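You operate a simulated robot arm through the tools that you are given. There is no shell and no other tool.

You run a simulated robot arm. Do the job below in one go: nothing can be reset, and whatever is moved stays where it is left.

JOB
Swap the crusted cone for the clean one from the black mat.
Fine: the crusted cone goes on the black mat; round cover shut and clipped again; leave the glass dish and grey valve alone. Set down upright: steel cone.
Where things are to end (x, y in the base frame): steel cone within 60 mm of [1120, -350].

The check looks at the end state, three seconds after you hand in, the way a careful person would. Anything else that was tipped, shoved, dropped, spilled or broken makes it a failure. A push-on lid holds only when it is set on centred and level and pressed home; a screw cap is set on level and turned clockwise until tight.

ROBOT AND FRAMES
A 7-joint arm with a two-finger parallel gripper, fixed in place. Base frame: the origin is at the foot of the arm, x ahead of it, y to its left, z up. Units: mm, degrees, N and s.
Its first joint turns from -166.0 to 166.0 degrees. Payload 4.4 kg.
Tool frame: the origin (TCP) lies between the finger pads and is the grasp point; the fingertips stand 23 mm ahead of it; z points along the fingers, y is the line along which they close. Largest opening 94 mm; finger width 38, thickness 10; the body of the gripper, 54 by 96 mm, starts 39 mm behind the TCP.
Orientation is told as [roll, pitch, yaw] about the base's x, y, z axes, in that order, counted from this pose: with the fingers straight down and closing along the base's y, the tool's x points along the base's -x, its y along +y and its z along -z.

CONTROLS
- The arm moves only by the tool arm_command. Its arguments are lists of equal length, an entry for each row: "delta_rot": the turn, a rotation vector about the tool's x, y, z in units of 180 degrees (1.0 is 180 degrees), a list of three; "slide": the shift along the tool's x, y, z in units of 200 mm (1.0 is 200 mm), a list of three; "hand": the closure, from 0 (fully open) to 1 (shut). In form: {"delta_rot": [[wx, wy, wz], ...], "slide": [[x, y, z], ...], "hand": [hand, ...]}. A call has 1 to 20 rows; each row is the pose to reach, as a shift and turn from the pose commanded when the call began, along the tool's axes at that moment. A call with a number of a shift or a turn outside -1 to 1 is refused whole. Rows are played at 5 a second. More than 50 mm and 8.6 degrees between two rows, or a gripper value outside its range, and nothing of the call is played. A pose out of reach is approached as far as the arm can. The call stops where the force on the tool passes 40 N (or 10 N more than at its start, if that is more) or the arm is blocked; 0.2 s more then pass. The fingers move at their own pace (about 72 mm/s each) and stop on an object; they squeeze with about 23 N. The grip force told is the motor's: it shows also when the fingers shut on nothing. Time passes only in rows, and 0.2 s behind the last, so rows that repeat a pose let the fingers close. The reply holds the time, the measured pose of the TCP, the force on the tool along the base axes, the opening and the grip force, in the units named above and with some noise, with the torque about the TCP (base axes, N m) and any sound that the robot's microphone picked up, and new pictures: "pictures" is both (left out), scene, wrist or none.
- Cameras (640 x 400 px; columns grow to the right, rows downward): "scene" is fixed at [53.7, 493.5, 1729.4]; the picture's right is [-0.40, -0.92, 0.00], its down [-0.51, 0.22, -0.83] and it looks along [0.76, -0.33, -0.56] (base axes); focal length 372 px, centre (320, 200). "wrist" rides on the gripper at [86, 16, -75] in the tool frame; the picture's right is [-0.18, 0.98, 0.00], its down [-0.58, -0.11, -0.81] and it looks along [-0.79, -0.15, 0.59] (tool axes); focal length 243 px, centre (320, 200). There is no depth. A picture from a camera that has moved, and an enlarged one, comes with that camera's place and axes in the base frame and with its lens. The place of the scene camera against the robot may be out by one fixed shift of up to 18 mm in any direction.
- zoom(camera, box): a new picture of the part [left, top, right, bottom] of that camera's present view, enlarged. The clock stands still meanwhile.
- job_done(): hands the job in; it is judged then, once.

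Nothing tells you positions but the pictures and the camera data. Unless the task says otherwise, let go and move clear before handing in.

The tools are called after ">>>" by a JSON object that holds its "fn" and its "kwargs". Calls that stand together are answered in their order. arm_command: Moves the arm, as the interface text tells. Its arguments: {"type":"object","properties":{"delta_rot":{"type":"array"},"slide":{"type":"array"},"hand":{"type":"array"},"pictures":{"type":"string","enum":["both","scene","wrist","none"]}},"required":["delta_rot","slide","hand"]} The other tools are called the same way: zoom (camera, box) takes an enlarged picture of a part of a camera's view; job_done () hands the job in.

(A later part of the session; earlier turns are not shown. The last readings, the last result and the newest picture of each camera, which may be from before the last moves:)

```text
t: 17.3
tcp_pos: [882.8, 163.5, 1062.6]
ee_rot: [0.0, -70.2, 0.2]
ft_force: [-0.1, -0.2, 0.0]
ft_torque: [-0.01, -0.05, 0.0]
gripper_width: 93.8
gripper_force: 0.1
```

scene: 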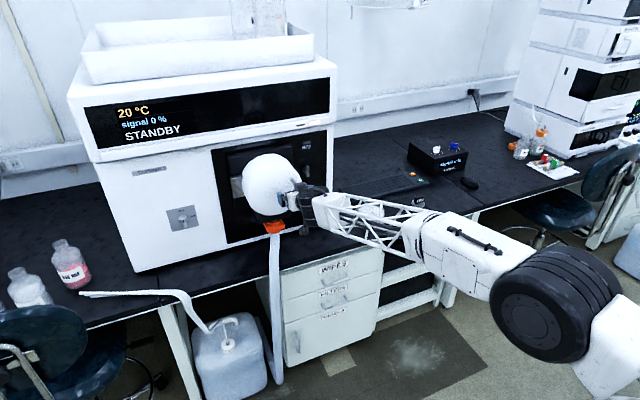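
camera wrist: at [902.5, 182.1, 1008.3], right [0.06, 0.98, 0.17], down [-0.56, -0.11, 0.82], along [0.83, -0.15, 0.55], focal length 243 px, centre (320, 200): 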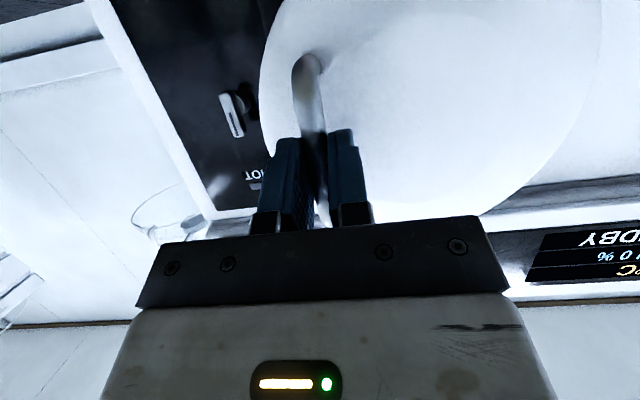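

>>> {"fn": "arm_command", "kwargs": {"delta_rot": [[0, 0.0375, 0], [0, 0.075, 0], [0, 0.1125, 0], [0, 0.15, 0]], "slide": [[-0.103, -0.129, -0.038], [-0.207, -0.258, -0.075], [-0.31, -0.386, -0.113], [-0.4136, -0.515, -0.15]], "hand": [0, 0, 0, 0], "pictures": "none"}}

>>> {"fn": "arm_command", "kwargs": {"delta_rot": [[-0.0285, 0, -0.0304], [-0.057, 0, -0.0608], [-0.0856, 0, -0.0911], [-0.1141, 0, -0.1215], [-0.1426, 0, -0.1519], [-0.1712, 0, -0.1823], [-0.1997, 0, -0.2126], [-0.2282, 0, -0.243]], "slide": [[-0.0456, -0.0375, 0.0427], [-0.0911, -0.075, 0.0855], [-0.1367, -0.1125, 0.1283], [-0.1822, -0.15, 0.171], [-0.2278, -0.1875, 0.2138], [-0.2734, -0.225, 0.2565], [-0.3189, -0.2625, 0.2993], [-0.3645, -0.3, 0.342]], "hand": [0, 0, 0, 0, 0, 0, 0, 0], "pictures": "wrist"}}

>>> {"fn": "zoom", "kwargs": {"camera": "wrist", "box": [230, 60, 390, 160]}}

>>> {"fn": "zoom", "kwargs": {"camera": "wrist", "box": [180, 0, 460, 175]}}

```text
t: 18.5
tcp_pos: [822.0, 55.8, 1202.8]
ee_rot: [-0.2, -46.4, 0.5]
ft_force: [0.4, -0.4, 0.8]
ft_torque: [-0.01, 0.01, 0.01]
gripper_width: 94.2
gripper_force: 0.0
stopped in row 4: the arm was blocked; the commanded pose is now the measured one
```

```text
t: 20.3
tcp_pos: [922.7, -2.6, 1212.1]
ee_rot: [-4.4, -44.8, 63.3]
ft_force: [0.6, -0.5, -0.6]
ft_torque: [0.0, 0.02, 0.03]
gripper_width: 93.7
gripper_force: 0.1
camera wrist: at [851.0, -93.2, 1201.1], right [-0.79, 0.6, 0.08], down [-0.03, -0.16, 0.99], along [0.61, 0.78, 0.15], focal length 243 px, centre (320, 200)
```

wrist: 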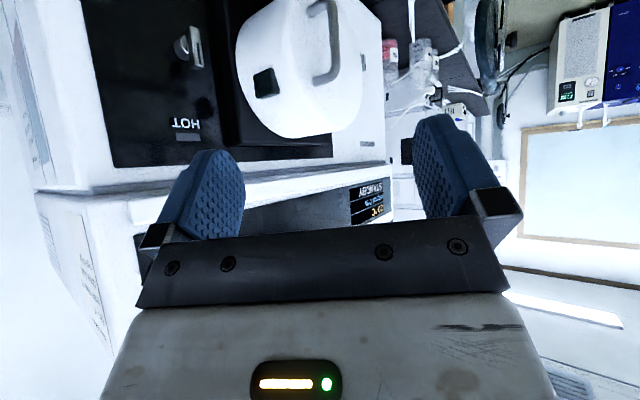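

```text
4.00 times, centred on (310, 110) of wrist
camera zoom: at [851.0, -93.2, 1201.1], right [-0.79, 0.6, 0.08], down [-0.03, -0.16, 0.99], along [0.61, 0.78, 0.15], focal length 970 px, centre (360, 560)
```

zoom: 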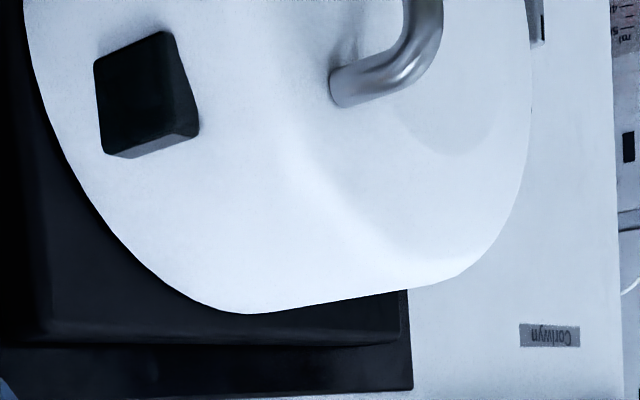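

```text
2.29 times, centred on (320, 88) of wrist
camera zoom: at [851.0, -93.2, 1201.1], right [-0.79, 0.6, 0.08], down [-0.03, -0.16, 0.99], along [0.61, 0.78, 0.15], focal length 555 px, centre (320, 457)
```

zoom: 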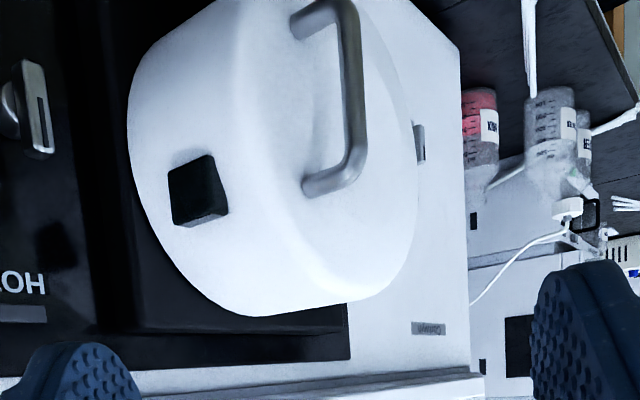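

The tab is a stubby dark block on the cover's flank. I'll zoom in hard on it and on the knob, and check the arm's posture in the scene view, since one move reported the arm blocked.

>>> {"fn": "zoom", "kwargs": {"camera": "wrist", "box": [245, 60, 293, 105]}}

>>> {"fn": "zoom", "kwargs": {"camera": "wrist", "box": [160, 10, 240, 145]}}

>>> {"fn": "zoom", "kwargs": {"camera": "scene", "box": [0, 0, 640, 400]}}

```text
8.89 times, centred on (269, 82) of wrist
camera zoom: at [851.0, -93.2, 1201.1], right [-0.79, 0.6, 0.08], down [-0.03, -0.16, 0.99], along [0.61, 0.78, 0.15], focal length 2157 px, centre (773, 1244)
```

zoom: 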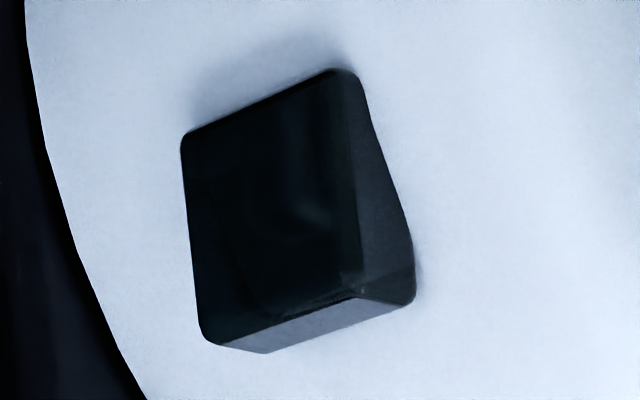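

```text
2.96 times, centred on (200, 78) of wrist
camera zoom: at [851.0, -93.2, 1201.1], right [-0.79, 0.6, 0.08], down [-0.03, -0.16, 0.99], along [0.61, 0.78, 0.15], focal length 719 px, centre (676, 563)
```

zoom: 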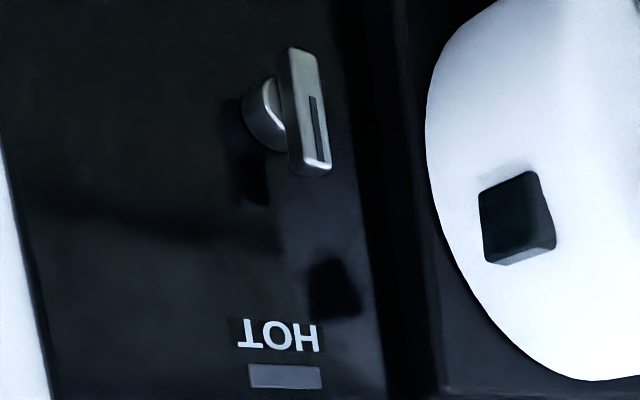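

```text
1.00 times, centred on (320, 200) of scene (not enlarged: the box is as wide or as high as the picture)
camera zoom: at [53.7, 493.5, 1729.4], right [-0.4, -0.92, 0.0], down [-0.51, 0.22, -0.83], along [0.76, -0.33, -0.56], focal length 372 px, centre (320, 200)
```

zoom: 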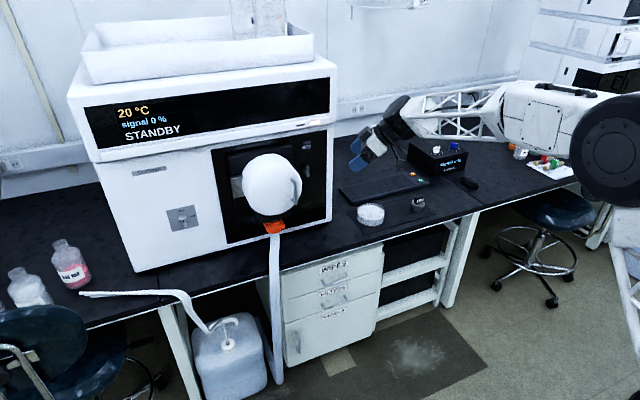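

>>> {"fn": "zoom", "kwargs": {"camera": "scene", "box": [225, 165, 265, 205]}}

>>> {"fn": "zoom", "kwargs": {"camera": "scene", "box": [235, 205, 305, 245]}}

>>> {"fn": "zoom", "kwargs": {"camera": "scene", "box": [395, 190, 445, 220]}}

```text
10.00 times, centred on (245, 185) of scene
camera zoom: at [53.7, 493.5, 1729.4], right [-0.4, -0.92, 0.0], down [-0.51, 0.22, -0.83], along [0.76, -0.33, -0.56], focal length 3723 px, centre (1070, 350)
```

zoom: 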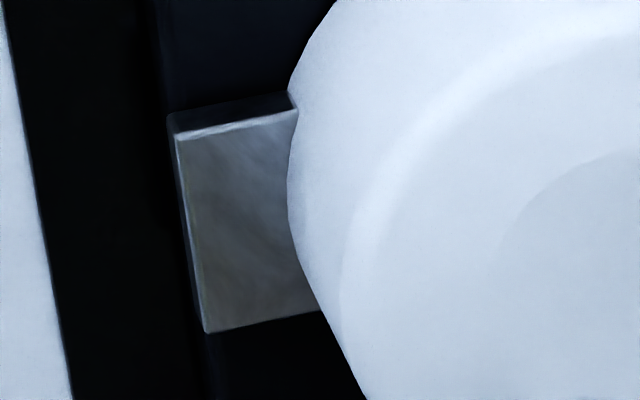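

```text
9.14 times, centred on (270, 225) of scene
camera zoom: at [53.7, 493.5, 1729.4], right [-0.4, -0.92, 0.0], down [-0.51, 0.22, -0.83], along [0.76, -0.33, -0.56], focal length 3404 px, centre (777, -29)
```

zoom: 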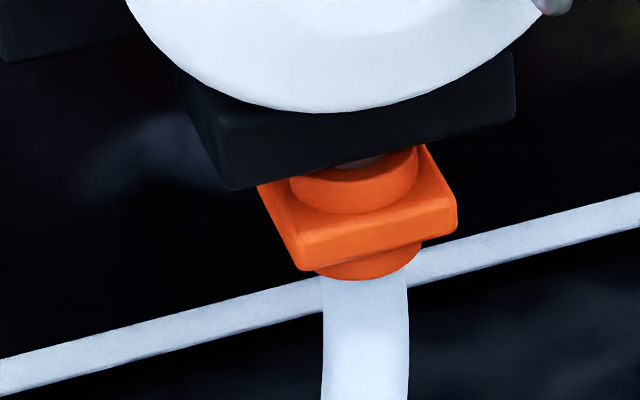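

```text
12.80 times, centred on (420, 205) of scene
camera zoom: at [53.7, 493.5, 1729.4], right [-0.4, -0.92, 0.0], down [-0.51, 0.22, -0.83], along [0.76, -0.33, -0.56], focal length 4765 px, centre (-960, 136)
```

zoom: 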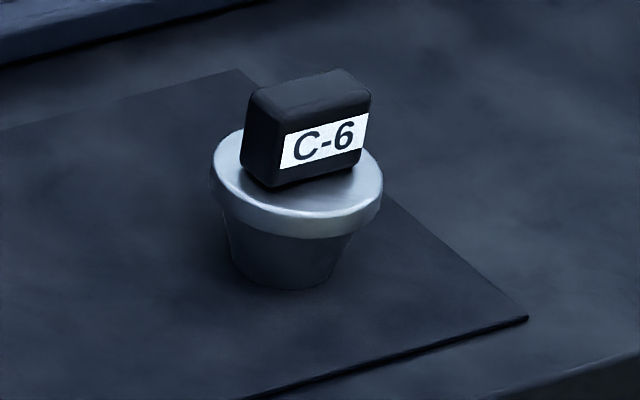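

The clean cone C-6 is a tapered cup with a flange and a black grip block on top, standing upright. The tab on the cover flank looks like the best candidate for a press-to-release clip. I'll close the fingers and bring the tips near it from the right.

>>> {"fn": "arm_command", "kwargs": {"delta_rot": [[0, -0.017, 0], [0, -0.034, 0], [0, -0.051, 0], [0, -0.068, 0], [0, -0.085, 0]], "slide": [[-0.013, -0.103, 0.128], [-0.026, -0.206, 0.257], [-0.04, -0.309, 0.386], [-0.053, -0.412, 0.514], [-0.066, -0.515, 0.643]], "hand": [0.5, 1, 1, 1, 1]}}

```text
t: 21.5
tcp_pos: [1065.5, 30.0, 1136.3]
ee_rot: [-6.2, -60.1, 65.5]
ft_force: [0.2, -0.4, -0.1]
ft_torque: [-0.03, 0.03, -0.01]
gripper_width: 0.0
gripper_force: 22.9
camera wrist: at [998.3, -55.8, 1097.4], right [-0.81, 0.57, 0.11], down [-0.15, -0.39, 0.91], along [0.56, 0.72, 0.4], focal length 243 px, centre (320, 200)
```

scene: 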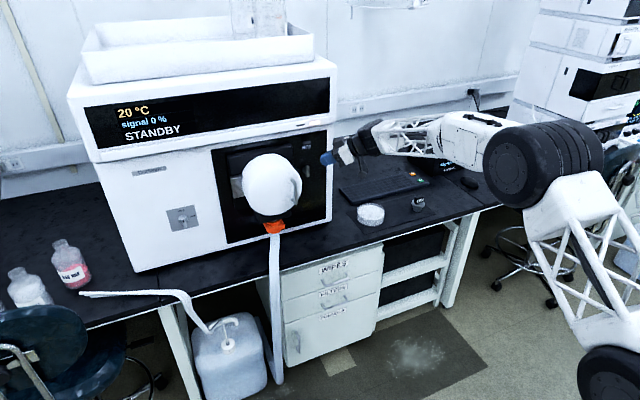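
wrist: 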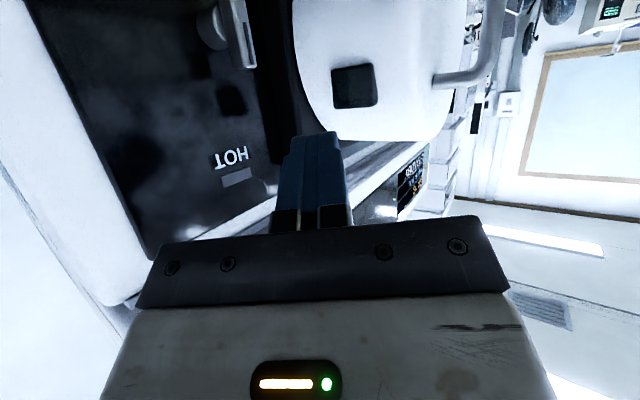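

The closed fingertips are right of the tab, which I place at [1093, 124, 1095]. I'll move in and press it toward +y in small steps, listening for a click.

>>> {"fn": "arm_command", "kwargs": {"delta_rot": [[0, 0, 0], [0, 0, 0], [0, 0, 0], [0, 0, 0], [0, 0, 0], [0, 0, 0], [0, 0, 0]], "slide": [[0.016, 0.028, 0.17], [0.0325, 0.056, 0.34], [0.0211, 0.0684, 0.3585], [0.0097, 0.0808, 0.377], [-0.0017, 0.0932, 0.3955], [-0.0131, 0.1056, 0.414], [-0.0245, 0.118, 0.4325]], "hand": [1, 1, 1, 1, 1, 1, 1]}}

```text
t: 22.9
tcp_pos: [1085.2, 95.8, 1096.5]
ee_rot: [-6.1, -60.0, 65.3]
ft_force: [-8.4, -12.2, -0.1]
ft_torque: [0.02, -0.05, 0.14]
gripper_width: 0.0
gripper_force: 23.1
stopped in row 6: the force on the tool passed its limit at 50 N (the readings are from after the stop); the commanded pose is now the measured one
camera wrist: at [1017.1, 10.8, 1056.7], right [-0.81, 0.57, 0.11], down [-0.15, -0.38, 0.91], along [0.56, 0.72, 0.4], focal length 243 px, centre (320, 200)
```

scene: 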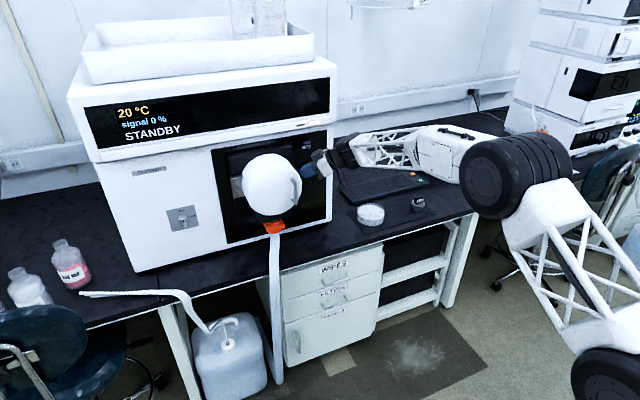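
wrist: 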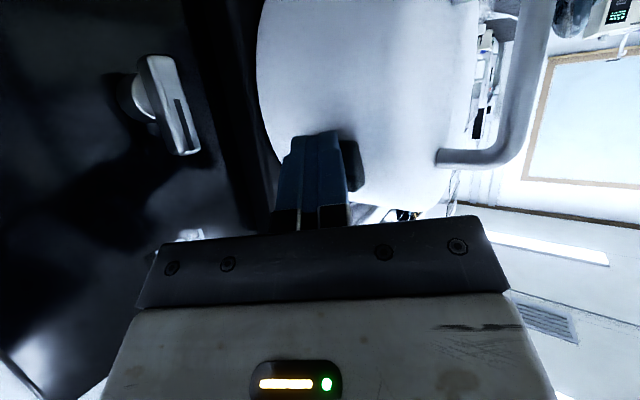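

Pressing raised 50 N with no click or movement noted. I'll back off and check whether the tab changed.

>>> {"fn": "arm_command", "kwargs": {"delta_rot": [[0, 0, 0], [0, 0, 0]], "slide": [[0.0, 0.0, -0.2], [0.0, 0.0, -0.4]], "hand": [1, 1], "pictures": "wrist"}}

>>> {"fn": "zoom", "kwargs": {"camera": "wrist", "box": [200, 0, 440, 140]}}

```text
t: 23.5
tcp_pos: [1048.0, 38.4, 1135.1]
ee_rot: [-6.0, -59.9, 65.4]
ft_force: [0.7, -0.9, -0.1]
ft_torque: [0.01, -0.01, 0.0]
gripper_width: 0.1
gripper_force: 22.6
camera wrist: at [980.2, -47.0, 1095.8], right [-0.81, 0.57, 0.11], down [-0.15, -0.39, 0.91], along [0.56, 0.72, 0.4], focal length 243 px, centre (320, 200)
```

wrist: 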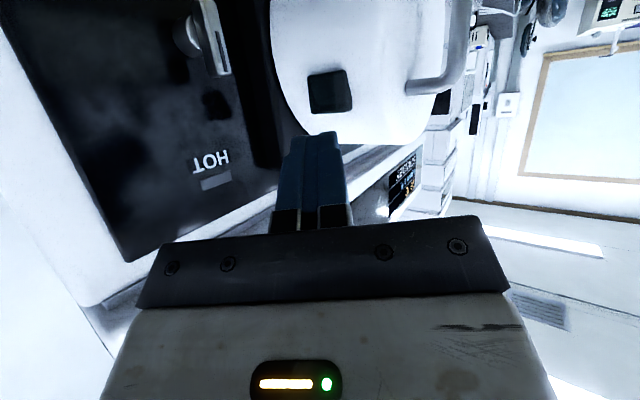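

```text
2.67 times, centred on (320, 70) of wrist
camera zoom: at [980.2, -47.0, 1095.8], right [-0.81, 0.57, 0.11], down [-0.15, -0.39, 0.91], along [0.56, 0.72, 0.4], focal length 647 px, centre (320, 547)
```

zoom: 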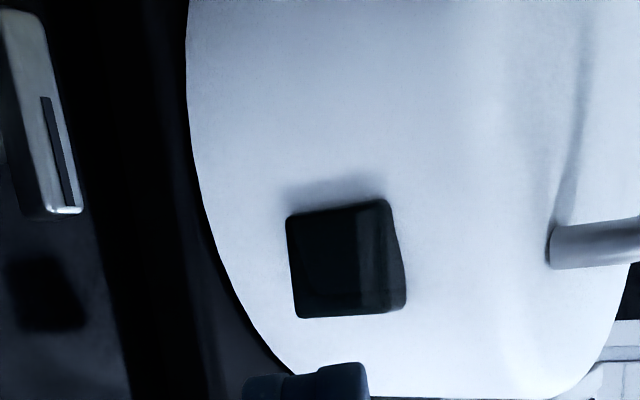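

The tab didn't move, so it looks fixed. The silver knob is the remaining release, with its bar face near [1153, 72, 1052]. I'll swing round to face it from the front.

>>> {"fn": "arm_command", "kwargs": {"delta_rot": [[0.0371, -0.005, 0.0194], [0.0742, -0.01, 0.0387], [0.1112, -0.0151, 0.0581], [0.1483, -0.0201, 0.0774], [0.1854, -0.0251, 0.0968], [0.2225, -0.0302, 0.1161], [0.2595, -0.0352, 0.1355], [0.2966, -0.0402, 0.1548]], "slide": [[0.034, 0.04, 0.012], [0.068, 0.08, 0.024], [0.102, 0.12, 0.036], [0.136, 0.16, 0.048], [0.169, 0.2, 0.06], [0.203, 0.241, 0.072], [0.237, 0.281, 0.084], [0.271, 0.321, 0.0965]], "hand": [0.8, 0.5, 0.5, 0.5, 0.5, 0.5, 0.5, 0.5]}}

>>> {"fn": "zoom", "kwargs": {"camera": "wrist", "box": [240, 0, 440, 160]}}

```text
t: 25.3
tcp_pos: [990.9, 60.4, 1075.4]
ee_rot: [-0.3, -69.9, 0.2]
ft_force: [0.5, -0.5, 0.5]
ft_torque: [0.0, 0.0, 0.02]
gripper_width: 47.2
gripper_force: 0.0
camera wrist: at [889.4, 77.9, 1019.3], right [0.07, 0.98, 0.17], down [-0.56, -0.11, 0.82], along [0.83, -0.15, 0.54], focal length 243 px, centre (320, 200)
```

scene: 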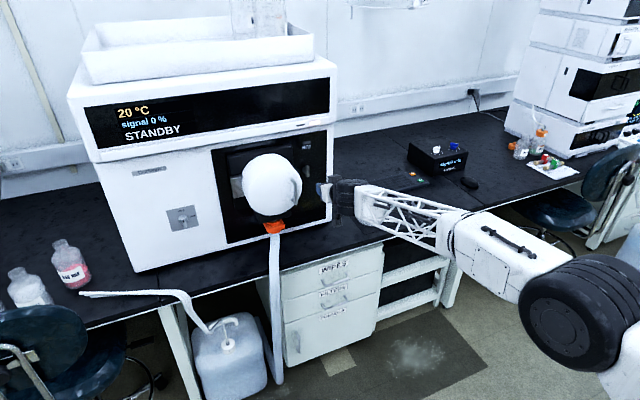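
wrist: 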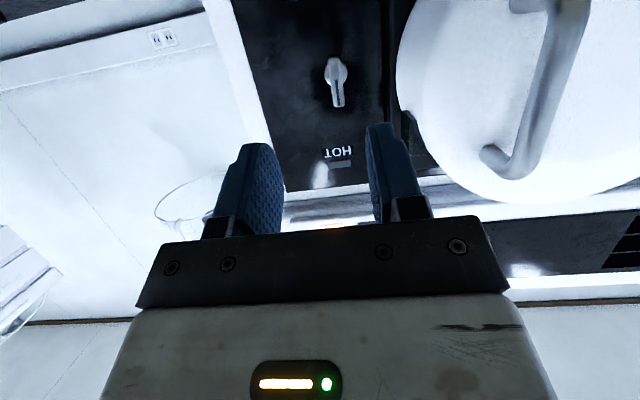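

```text
2.50 times, centred on (340, 80) of wrist
camera zoom: at [889.4, 77.9, 1019.3], right [0.07, 0.98, 0.17], down [-0.56, -0.11, 0.82], along [0.83, -0.15, 0.54], focal length 606 px, centre (270, 500)
```

zoom: 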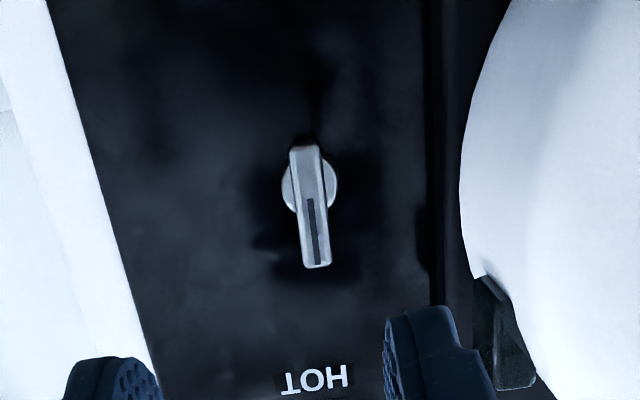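

The knob is centred near [1152, 71, 1055] with its bar vertical (z 1036–1078). I'll test whether the tool can go fully horizontal here, which would make turning it simpler.

>>> {"fn": "arm_command", "kwargs": {"delta_rot": [[0, -0.037, 0], [0, -0.074, 0], [0, -0.111, 0]], "slide": [[0, 0, 0], [0, 0, 0], [0, 0, 0]], "hand": [0.5, 0.5, 0.5], "pictures": "scene"}}

```text
t: 26.1
tcp_pos: [990.3, 57.1, 1077.2]
ee_rot: [84.8, -87.8, -86.0]
ft_force: [0.9, 3.1, 1.1]
ft_torque: [-0.07, 0.07, -0.15]
gripper_width: 46.8
gripper_force: 0.1
out of reach, approached as far as the arm can: row 1, 2
```

scene: 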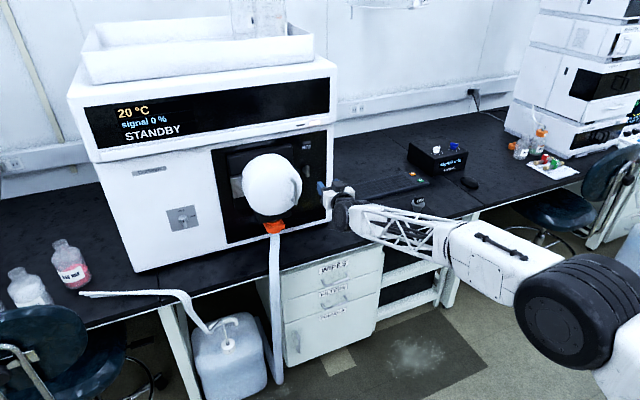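

The tool is now nearly horizontal here. I'll let it settle one step and look.

>>> {"fn": "arm_command", "kwargs": {"delta_rot": [[0, 0, 0], [0, 0, 0]], "slide": [[0, 0, 0], [0, 0, 0]], "hand": [0.5, 0.5], "pictures": "wrist"}}

```text
t: 26.7
tcp_pos: [990.1, 60.8, 1076.6]
ee_rot: [-38.5, -89.8, 38.5]
ft_force: [-0.6, 0.3, 0.2]
ft_torque: [-0.02, 0.0, 0.04]
gripper_width: 47.1
gripper_force: 0.1
camera wrist: at [914.1, 77.3, 988.8], right [0.0, 0.98, 0.18], down [-0.81, -0.11, 0.58], along [0.59, -0.15, 0.79], focal length 243 px, centre (320, 200)
```

wrist: 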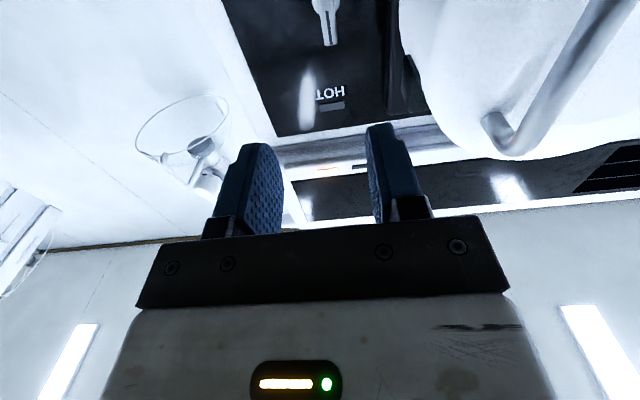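

Pitch −90° is reached after settling: TCP [990, 61, 1077], pointing straight at the panel. I'll yaw 8° so the gripper body clears the cover, and move to just in front of the knob.

>>> {"fn": "arm_command", "kwargs": {"delta_rot": [[-0.011, 0, 0], [-0.022, 0, 0], [-0.033, 0, 0], [-0.0444, 0, 0]], "slide": [[0.036, 0, 0.12], [0.072, 0, 0.24], [0.108, 0, 0.36], [0.108, 0, 0.475]], "hand": [0.55, 0.55, 0.55, 0.55]}}

>>> {"fn": "zoom", "kwargs": {"camera": "wrist", "box": [200, 0, 440, 150]}}

>>> {"fn": "zoom", "kwargs": {"camera": "scene", "box": [280, 140, 380, 230]}}

```text
t: 27.7
tcp_pos: [1087.2, 59.9, 1054.2]
ee_rot: [-28.3, -89.9, 36.3]
ft_force: [-0.9, -0.1, -1.1]
ft_torque: [0.02, 0.0, -0.01]
gripper_width: 42.2
gripper_force: 0.1
camera wrist: at [1009.1, 66.5, 966.1], right [-0.14, 0.97, 0.18], down [-0.78, -0.22, 0.58], along [0.61, -0.06, 0.79], focal length 243 px, centre (320, 200)
```

scene: 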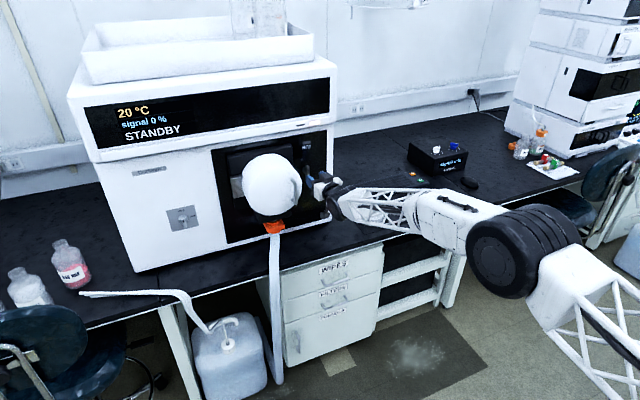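
wrist: 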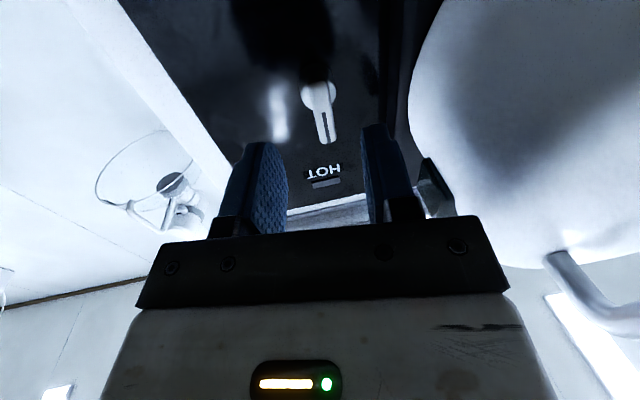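

```text
2.67 times, centred on (320, 75) of wrist
camera zoom: at [1009.1, 66.5, 966.1], right [-0.14, 0.97, 0.18], down [-0.78, -0.22, 0.58], along [0.61, -0.06, 0.79], focal length 647 px, centre (320, 533)
```

zoom: 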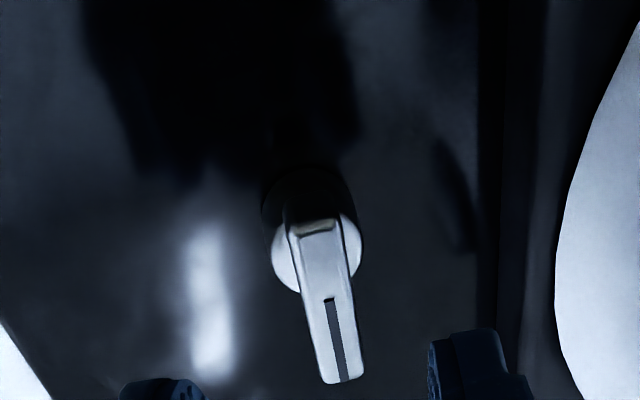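

```text
4.44 times, centred on (330, 185) of scene
camera zoom: at [53.7, 493.5, 1729.4], right [-0.4, -0.92, 0.0], down [-0.51, 0.22, -0.83], along [0.76, -0.33, -0.56], focal length 1655 px, centre (276, 267)
```

zoom: 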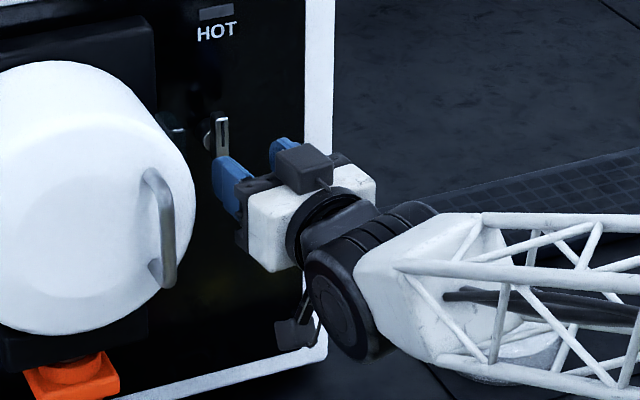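

The fingers straddle the knob's line; the bar face is at x≈1145, y≈71. I'll advance 48 mm so the pads reach around it, then close.

>>> {"fn": "arm_command", "kwargs": {"delta_rot": [[0, 0, 0], [0, 0, 0], [0, 0, 0]], "slide": [[0, 0.01, 0.1], [0, 0.01, 0.18], [0, 0.01, 0.242]], "hand": [0.55, 0.55, 0.55], "pictures": "wrist"}}

>>> {"fn": "zoom", "kwargs": {"camera": "scene", "box": [280, 140, 380, 230]}}

```text
t: 28.5
tcp_pos: [1134.9, 68.7, 1053.1]
ee_rot: [-23.1, -89.8, 31.2]
ft_force: [0.0, -0.7, 0.6]
ft_torque: [0.0, 0.01, 0.01]
gripper_width: 42.4
gripper_force: 0.1
camera wrist: at [1057.1, 74.7, 966.5], right [-0.14, 0.97, 0.18], down [-0.78, -0.22, 0.58], along [0.61, -0.06, 0.79], focal length 243 px, centre (320, 200)
```

wrist: 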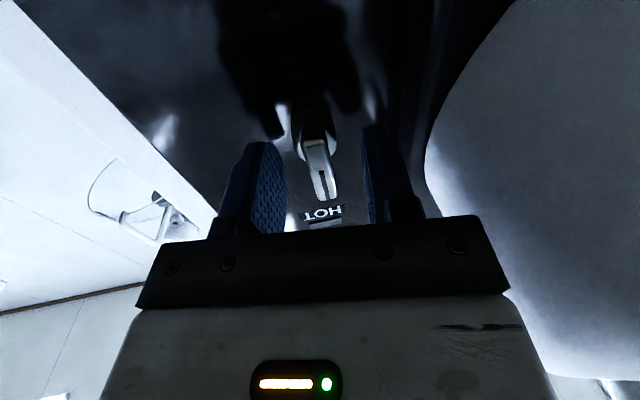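

```text
4.44 times, centred on (330, 185) of scene
camera zoom: at [53.7, 493.5, 1729.4], right [-0.4, -0.92, 0.0], down [-0.51, 0.22, -0.83], along [0.76, -0.33, -0.56], focal length 1655 px, centre (276, 267)
```

zoom: 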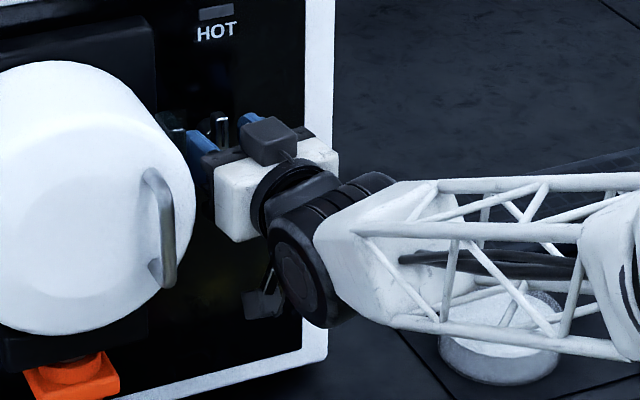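

The knob bar sits between the pads. I'll close on it.

>>> {"fn": "arm_command", "kwargs": {"delta_rot": [[0, 0, 0], [0, 0, 0], [0, 0, 0], [0, 0, 0]], "slide": [[0, 0, 0], [0, 0, 0], [0, 0, 0], [0, 0, 0]], "hand": [0.8, 1, 1, 1], "pictures": "wrist"}}

```text
t: 29.4
tcp_pos: [1134.4, 64.5, 1052.9]
ee_rot: [-5.1, -89.8, 12.9]
ft_force: [-10.2, -15.5, 0.0]
ft_torque: [-0.06, -0.22, -0.41]
gripper_width: 20.1
gripper_force: 22.9
stopped in row 4: the force on the tool passed its limit at 41 N (the readings are from after the stop); the commanded pose is now the measured one
camera wrist: at [1057.0, 71.7, 966.5], right [-0.13, 0.97, 0.18], down [-0.78, -0.22, 0.58], along [0.61, -0.07, 0.79], focal length 243 px, centre (320, 200)
```

wrist: 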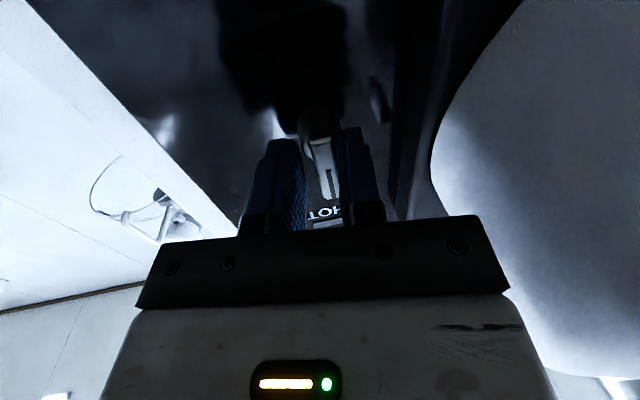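

The fingertips caught the knob's round base behind the bar. I'll open, back off 9 mm, re-centre, and close only on the bar.

>>> {"fn": "arm_command", "kwargs": {"delta_rot": [[0, 0, 0], [0, 0, 0], [0, 0, 0], [0, 0, 0], [0, 0, 0], [0, 0, 0]], "slide": [[0, 0, 0], [0, 0.022, -0.045], [0, 0.022, -0.045], [0, 0.022, -0.045], [0, 0.022, -0.045], [0, 0.022, -0.045]], "hand": [0.55, 0.55, 0.8, 1, 1, 1], "pictures": "wrist"}}

>>> {"fn": "zoom", "kwargs": {"camera": "wrist", "box": [240, 80, 400, 240]}}

```text
t: 30.8
tcp_pos: [1125.7, 66.8, 1053.5]
ee_rot: [-0.7, -89.8, 8.5]
ft_force: [7.6, -34.8, 0.7]
ft_torque: [-0.08, 0.27, -1.03]
gripper_width: 12.9
gripper_force: 44.8
camera wrist: at [1047.7, 74.1, 966.6], right [-0.13, 0.97, 0.18], down [-0.78, -0.22, 0.58], along [0.61, -0.07, 0.79], focal length 243 px, centre (320, 200)
```

wrist: 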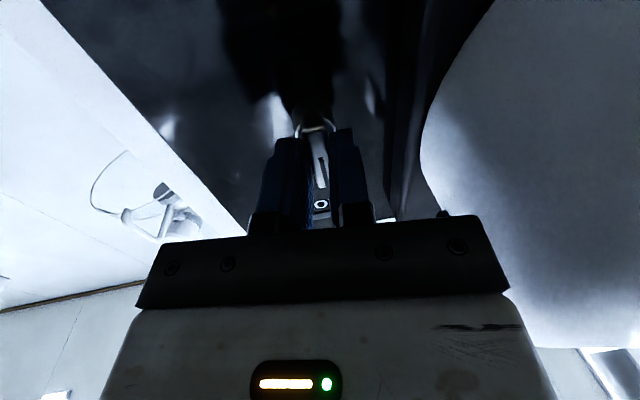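

```text
2.50 times, centred on (320, 160) of wrist
camera zoom: at [1047.7, 74.1, 966.6], right [-0.13, 0.97, 0.18], down [-0.78, -0.22, 0.58], along [0.61, -0.07, 0.79], focal length 606 px, centre (320, 300)
```

zoom: 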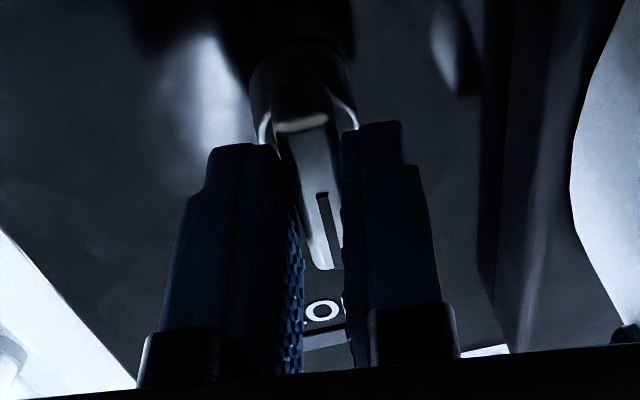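

The bar is gripped (12.9 mm). There is a side load of −35 N, so I'll relax the tool toward −y a little before turning.

>>> {"fn": "arm_command", "kwargs": {"delta_rot": [[0, 0, 0], [0, 0, 0]], "slide": [[0, -0.006, 0], [0, -0.012, 0]], "hand": [1, 1], "pictures": "none"}}

```text
t: 31.4
tcp_pos: [1124.2, 68.0, 1053.3]
ee_rot: [-25.1, -89.9, 33.1]
ft_force: [-11.5, -20.3, 6.8]
ft_torque: [0.01, 0.5, -0.71]
gripper_width: 12.6
gripper_force: 45.1
```

>>> {"fn": "arm_command", "kwargs": {"delta_rot": [[0, 0, 0], [0, 0.0058, -0.0413], [0, 0.0116, -0.0825]], "slide": [[0, -0.014, 0], [0, -0.014, 0], [0, -0.014, 0]], "hand": [1, 1, 1], "pictures": "wrist"}}

>>> {"fn": "zoom", "kwargs": {"camera": "wrist", "box": [240, 80, 400, 240]}}

```text
t: 32.4
tcp_pos: [1124.9, 66.9, 1052.8]
ee_rot: [-81.5, -74.8, 89.5]
ft_force: [-4.3, 8.7, 1.9]
ft_torque: [1.65, 0.16, -0.15]
gripper_width: 21.8
gripper_force: 45.3
stopped in row 3: the force on the tool passed its limit at 42 N (the readings are from after the stop); the commanded pose is now the measured one
camera wrist: at [1048.2, 50.6, 967.5], right [-0.14, 0.99, -0.08], down [-0.78, -0.06, 0.62], along [0.61, 0.14, 0.78], focal length 243 px, centre (320, 200)
```

wrist: 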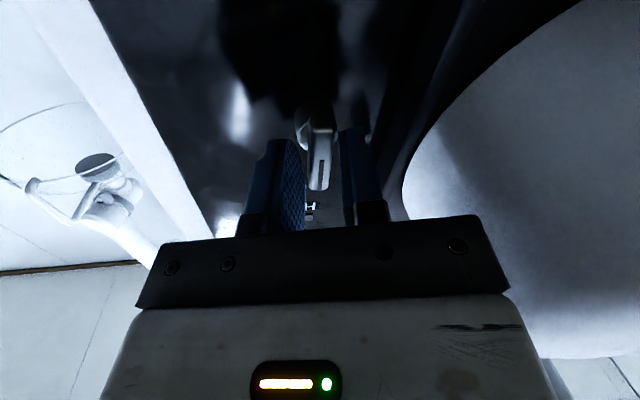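

```text
2.50 times, centred on (320, 160) of wrist
camera zoom: at [1048.2, 50.6, 967.5], right [-0.14, 0.99, -0.08], down [-0.78, -0.06, 0.62], along [0.61, 0.14, 0.78], focal length 606 px, centre (320, 300)
```

zoom: 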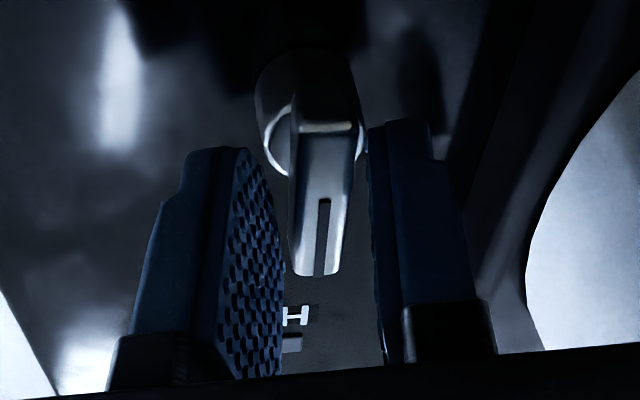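

The knob resisted counter-clockwise and the pads slipped; it stayed vertical. I'll turn back and try the clockwise direction gently.

>>> {"fn": "arm_command", "kwargs": {"delta_rot": [[0, -0.0058, 0.0413], [0, -0.0116, 0.0825], [0, -0.0174, 0.1238], [0, -0.0232, 0.165]], "slide": [[0, 0, 0], [0, 0, 0], [0, 0, 0], [0, 0, 0]], "hand": [1, 1, 1, 1], "pictures": "wrist"}}

>>> {"fn": "zoom", "kwargs": {"camera": "wrist", "box": [240, 80, 400, 240]}}

```text
t: 33.4
tcp_pos: [1124.7, 67.2, 1050.6]
ee_rot: [97.0, -75.1, -89.0]
ft_force: [6.7, 19.9, -13.5]
ft_torque: [-0.08, 1.28, 0.3]
gripper_width: 12.7
gripper_force: 45.3
camera wrist: at [1047.8, 95.4, 968.2], right [-0.14, 0.89, 0.43], down [-0.78, -0.36, 0.51], along [0.61, -0.27, 0.75], focal length 243 px, centre (320, 200)
```

wrist: 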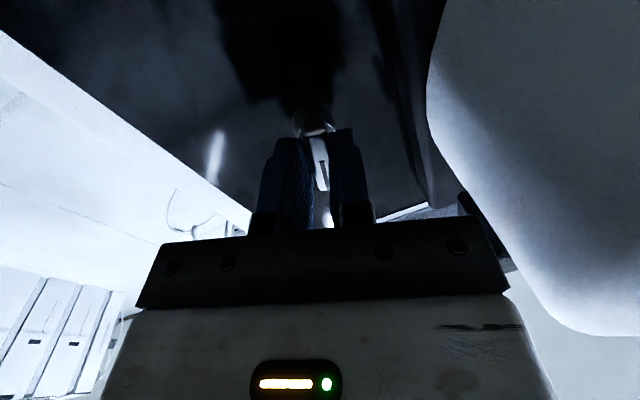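

```text
2.50 times, centred on (320, 160) of wrist
camera zoom: at [1047.8, 95.4, 968.2], right [-0.14, 0.89, 0.43], down [-0.78, -0.36, 0.51], along [0.61, -0.27, 0.75], focal length 606 px, centre (320, 300)
```

zoom: 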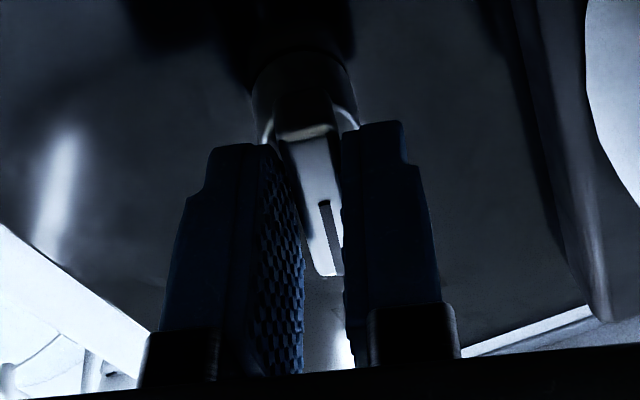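

The knob turns clockwise: the bar followed the gripper 15° with little resistance. I'll turn another 20° (the camera nears the cover beyond that), then finish by pushing.

>>> {"fn": "arm_command", "kwargs": {"delta_rot": [[0, -0.0051, 0.0367], [0, -0.0103, 0.0733], [0, -0.0154, 0.11]], "slide": [[-0.008, 0.002, 0], [-0.0145, 0.004, 0], [-0.0145, 0.004, 0]], "hand": [1, 1, 1]}}

>>> {"fn": "zoom", "kwargs": {"camera": "scene", "box": [280, 140, 360, 220]}}

```text
t: 34.2
tcp_pos: [1126.4, 64.8, 1052.1]
ee_rot: [97.3, -55.1, -89.5]
ft_force: [1.3, 1.3, -38.6]
ft_torque: [-0.22, 0.95, -0.2]
gripper_width: 12.9
gripper_force: 45.4
camera wrist: at [1048.0, 120.1, 984.8], right [-0.13, 0.69, 0.71], down [-0.78, -0.51, 0.36], along [0.61, -0.51, 0.61], focal length 243 px, centre (320, 200)
```

scene: 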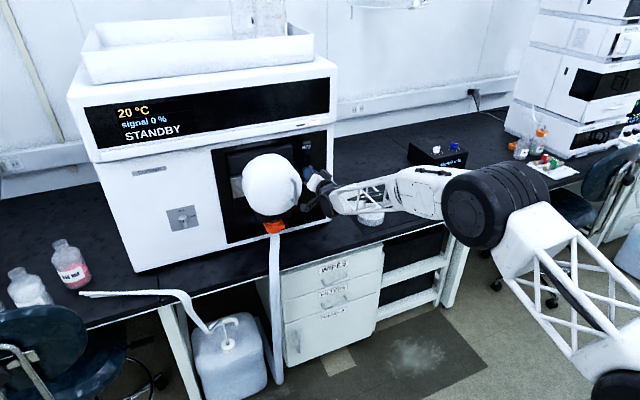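
wrist: 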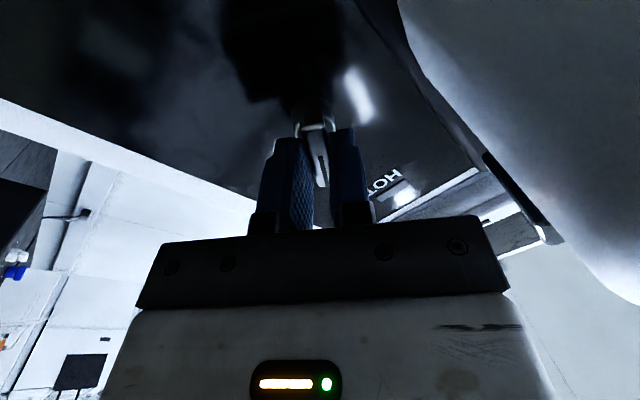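

```text
5.00 times, centred on (320, 180) of scene
camera zoom: at [53.7, 493.5, 1729.4], right [-0.4, -0.92, 0.0], down [-0.51, 0.22, -0.83], along [0.76, -0.33, -0.56], focal length 1862 px, centre (320, 300)
```

zoom: 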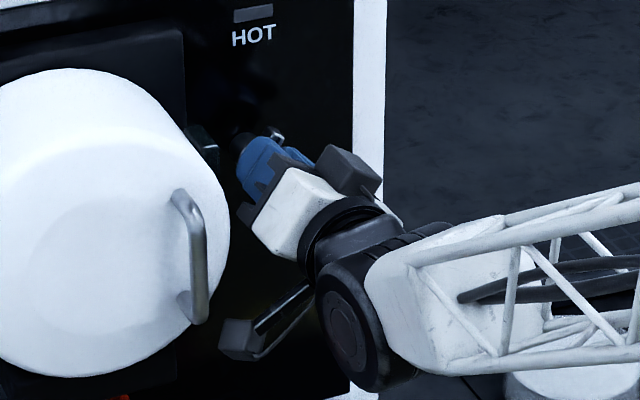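

The bar has turned about 36° clockwise. I'll release it, back off, and square the tool up again to see the knob.

>>> {"fn": "arm_command", "kwargs": {"delta_rot": [[0, 0, 0], [0, 0, 0], [0, 0, 0], [0, 0.005, -0.0367], [0, 0.0103, -0.0733], [0, 0.0154, -0.11], [0, 0.021, -0.1495], [0, 0.0272, -0.194]], "slide": [[0, 0, 0], [0, 0, 0], [0, 0, -0.2], [0, 0, -0.35], [0, 0, -0.4], [0, 0, -0.4], [0, 0, -0.4], [0, 0, -0.4]], "hand": [0.5, 0.5, 0.5, 0.5, 0.5, 0.5, 0.5, 0.5]}}

>>> {"fn": "zoom", "kwargs": {"camera": "scene", "box": [280, 140, 360, 220]}}

>>> {"fn": "zoom", "kwargs": {"camera": "wrist", "box": [240, 40, 400, 160]}}

```text
t: 36.0
tcp_pos: [1046.1, 57.2, 1049.0]
ee_rot: [-67.0, -89.4, 75.1]
ft_force: [0.2, -0.5, -0.8]
ft_torque: [0.0, 0.03, -0.01]
gripper_width: 46.9
gripper_force: 0.0
camera wrist: at [968.2, 63.0, 962.5], right [-0.14, 0.98, 0.17], down [-0.78, -0.21, 0.59], along [0.61, -0.06, 0.79], focal length 243 px, centre (320, 200)
```

scene: 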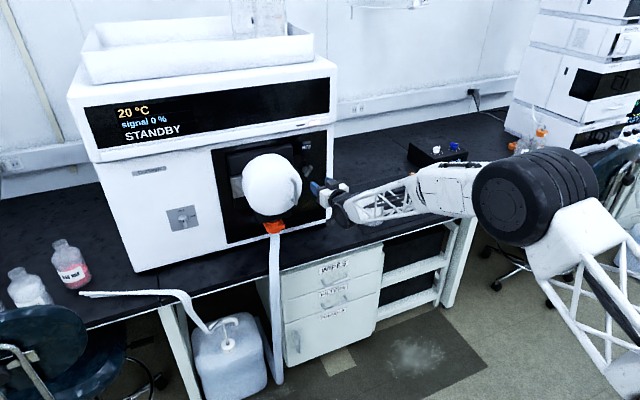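
wrist: 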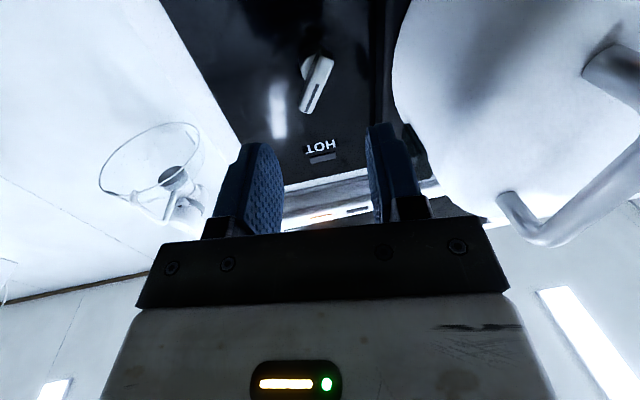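

```text
5.00 times, centred on (320, 180) of scene
camera zoom: at [53.7, 493.5, 1729.4], right [-0.4, -0.92, 0.0], down [-0.51, 0.22, -0.83], along [0.76, -0.33, -0.56], focal length 1862 px, centre (320, 300)
```

zoom: 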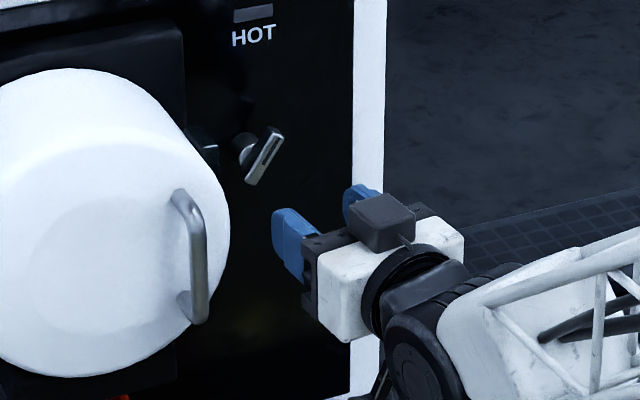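

```text
3.33 times, centred on (320, 100) of wrist
camera zoom: at [968.2, 63.0, 962.5], right [-0.14, 0.98, 0.17], down [-0.78, -0.21, 0.59], along [0.61, -0.06, 0.79], focal length 809 px, centre (320, 533)
```

zoom: 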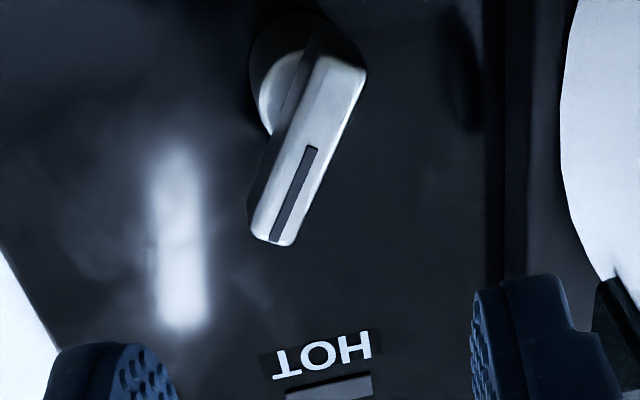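

The knob stays at about 35°. I'll close the fingers and push its upper end right and down to bring it to horizontal.

>>> {"fn": "arm_command", "kwargs": {"delta_rot": [[0, 0, 0], [0, 0, 0], [0, 0, 0], [0, 0, 0], [0, 0, 0], [0, 0, 0], [0, 0, 0], [0, 0, 0], [0, 0, 0]], "slide": [[-0.1, 0.012, 0.11], [-0.195, 0.023, 0.225], [-0.195, 0.02, 0.33], [-0.195, 0.015, 0.4256], [-0.185, -0.0197, 0.4207], [-0.17, -0.0593, 0.415], [-0.15, -0.069, 0.414], [-0.13, -0.069, 0.414], [-0.115, -0.069, 0.414]], "hand": [1, 1, 1, 1, 1, 1, 1, 1, 1]}}

>>> {"fn": "zoom", "kwargs": {"camera": "scene", "box": [280, 140, 360, 220]}}

>>> {"fn": "zoom", "kwargs": {"camera": "wrist", "box": [240, 60, 400, 220]}}

```text
t: 38.0
tcp_pos: [1129.5, 55.1, 1075.1]
ee_rot: [-88.6, -89.6, 96.5]
ft_force: [-2.7, -4.3, 15.9]
ft_torque: [0.03, -0.23, 0.01]
gripper_width: 0.0
gripper_force: 23.2
camera wrist: at [1052.8, 61.0, 987.9], right [-0.14, 0.97, 0.18], down [-0.78, -0.22, 0.58], along [0.61, -0.06, 0.79], focal length 243 px, centre (320, 200)
```

scene: 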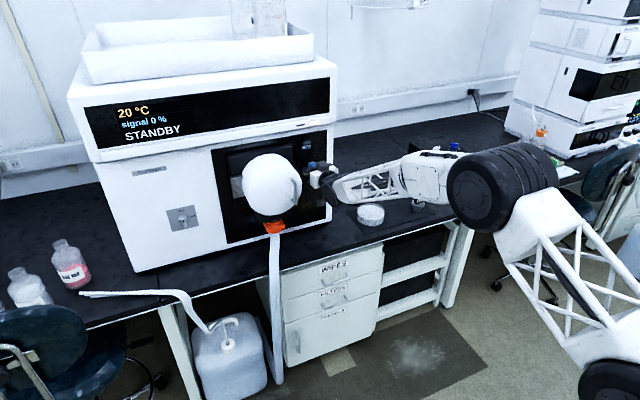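
wrist: 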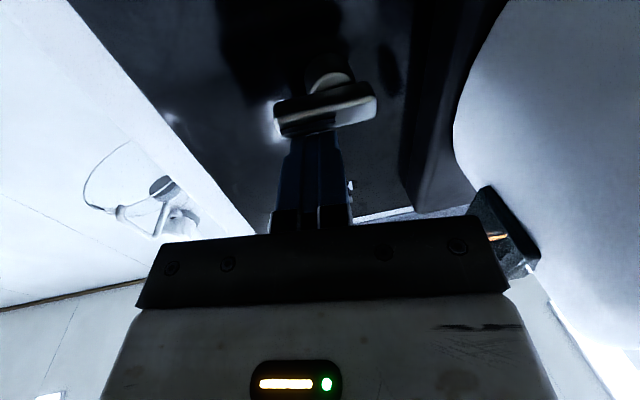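

```text
5.00 times, centred on (320, 180) of scene
camera zoom: at [53.7, 493.5, 1729.4], right [-0.4, -0.92, 0.0], down [-0.51, 0.22, -0.83], along [0.76, -0.33, -0.56], focal length 1862 px, centre (320, 300)
```

zoom: 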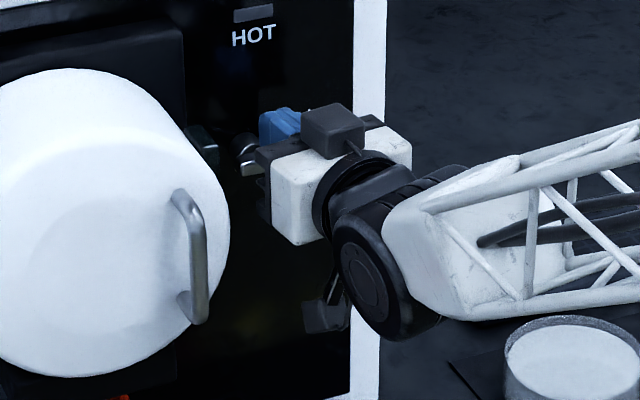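

```text
2.50 times, centred on (320, 140) of wrist
camera zoom: at [1052.8, 61.0, 987.9], right [-0.14, 0.97, 0.18], down [-0.78, -0.22, 0.58], along [0.61, -0.06, 0.79], focal length 606 px, centre (320, 350)
```

zoom: 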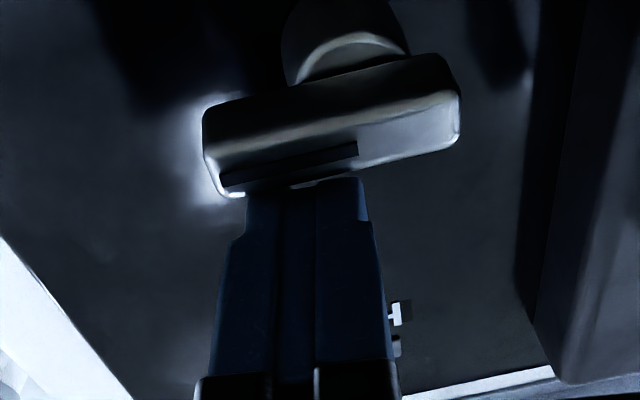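

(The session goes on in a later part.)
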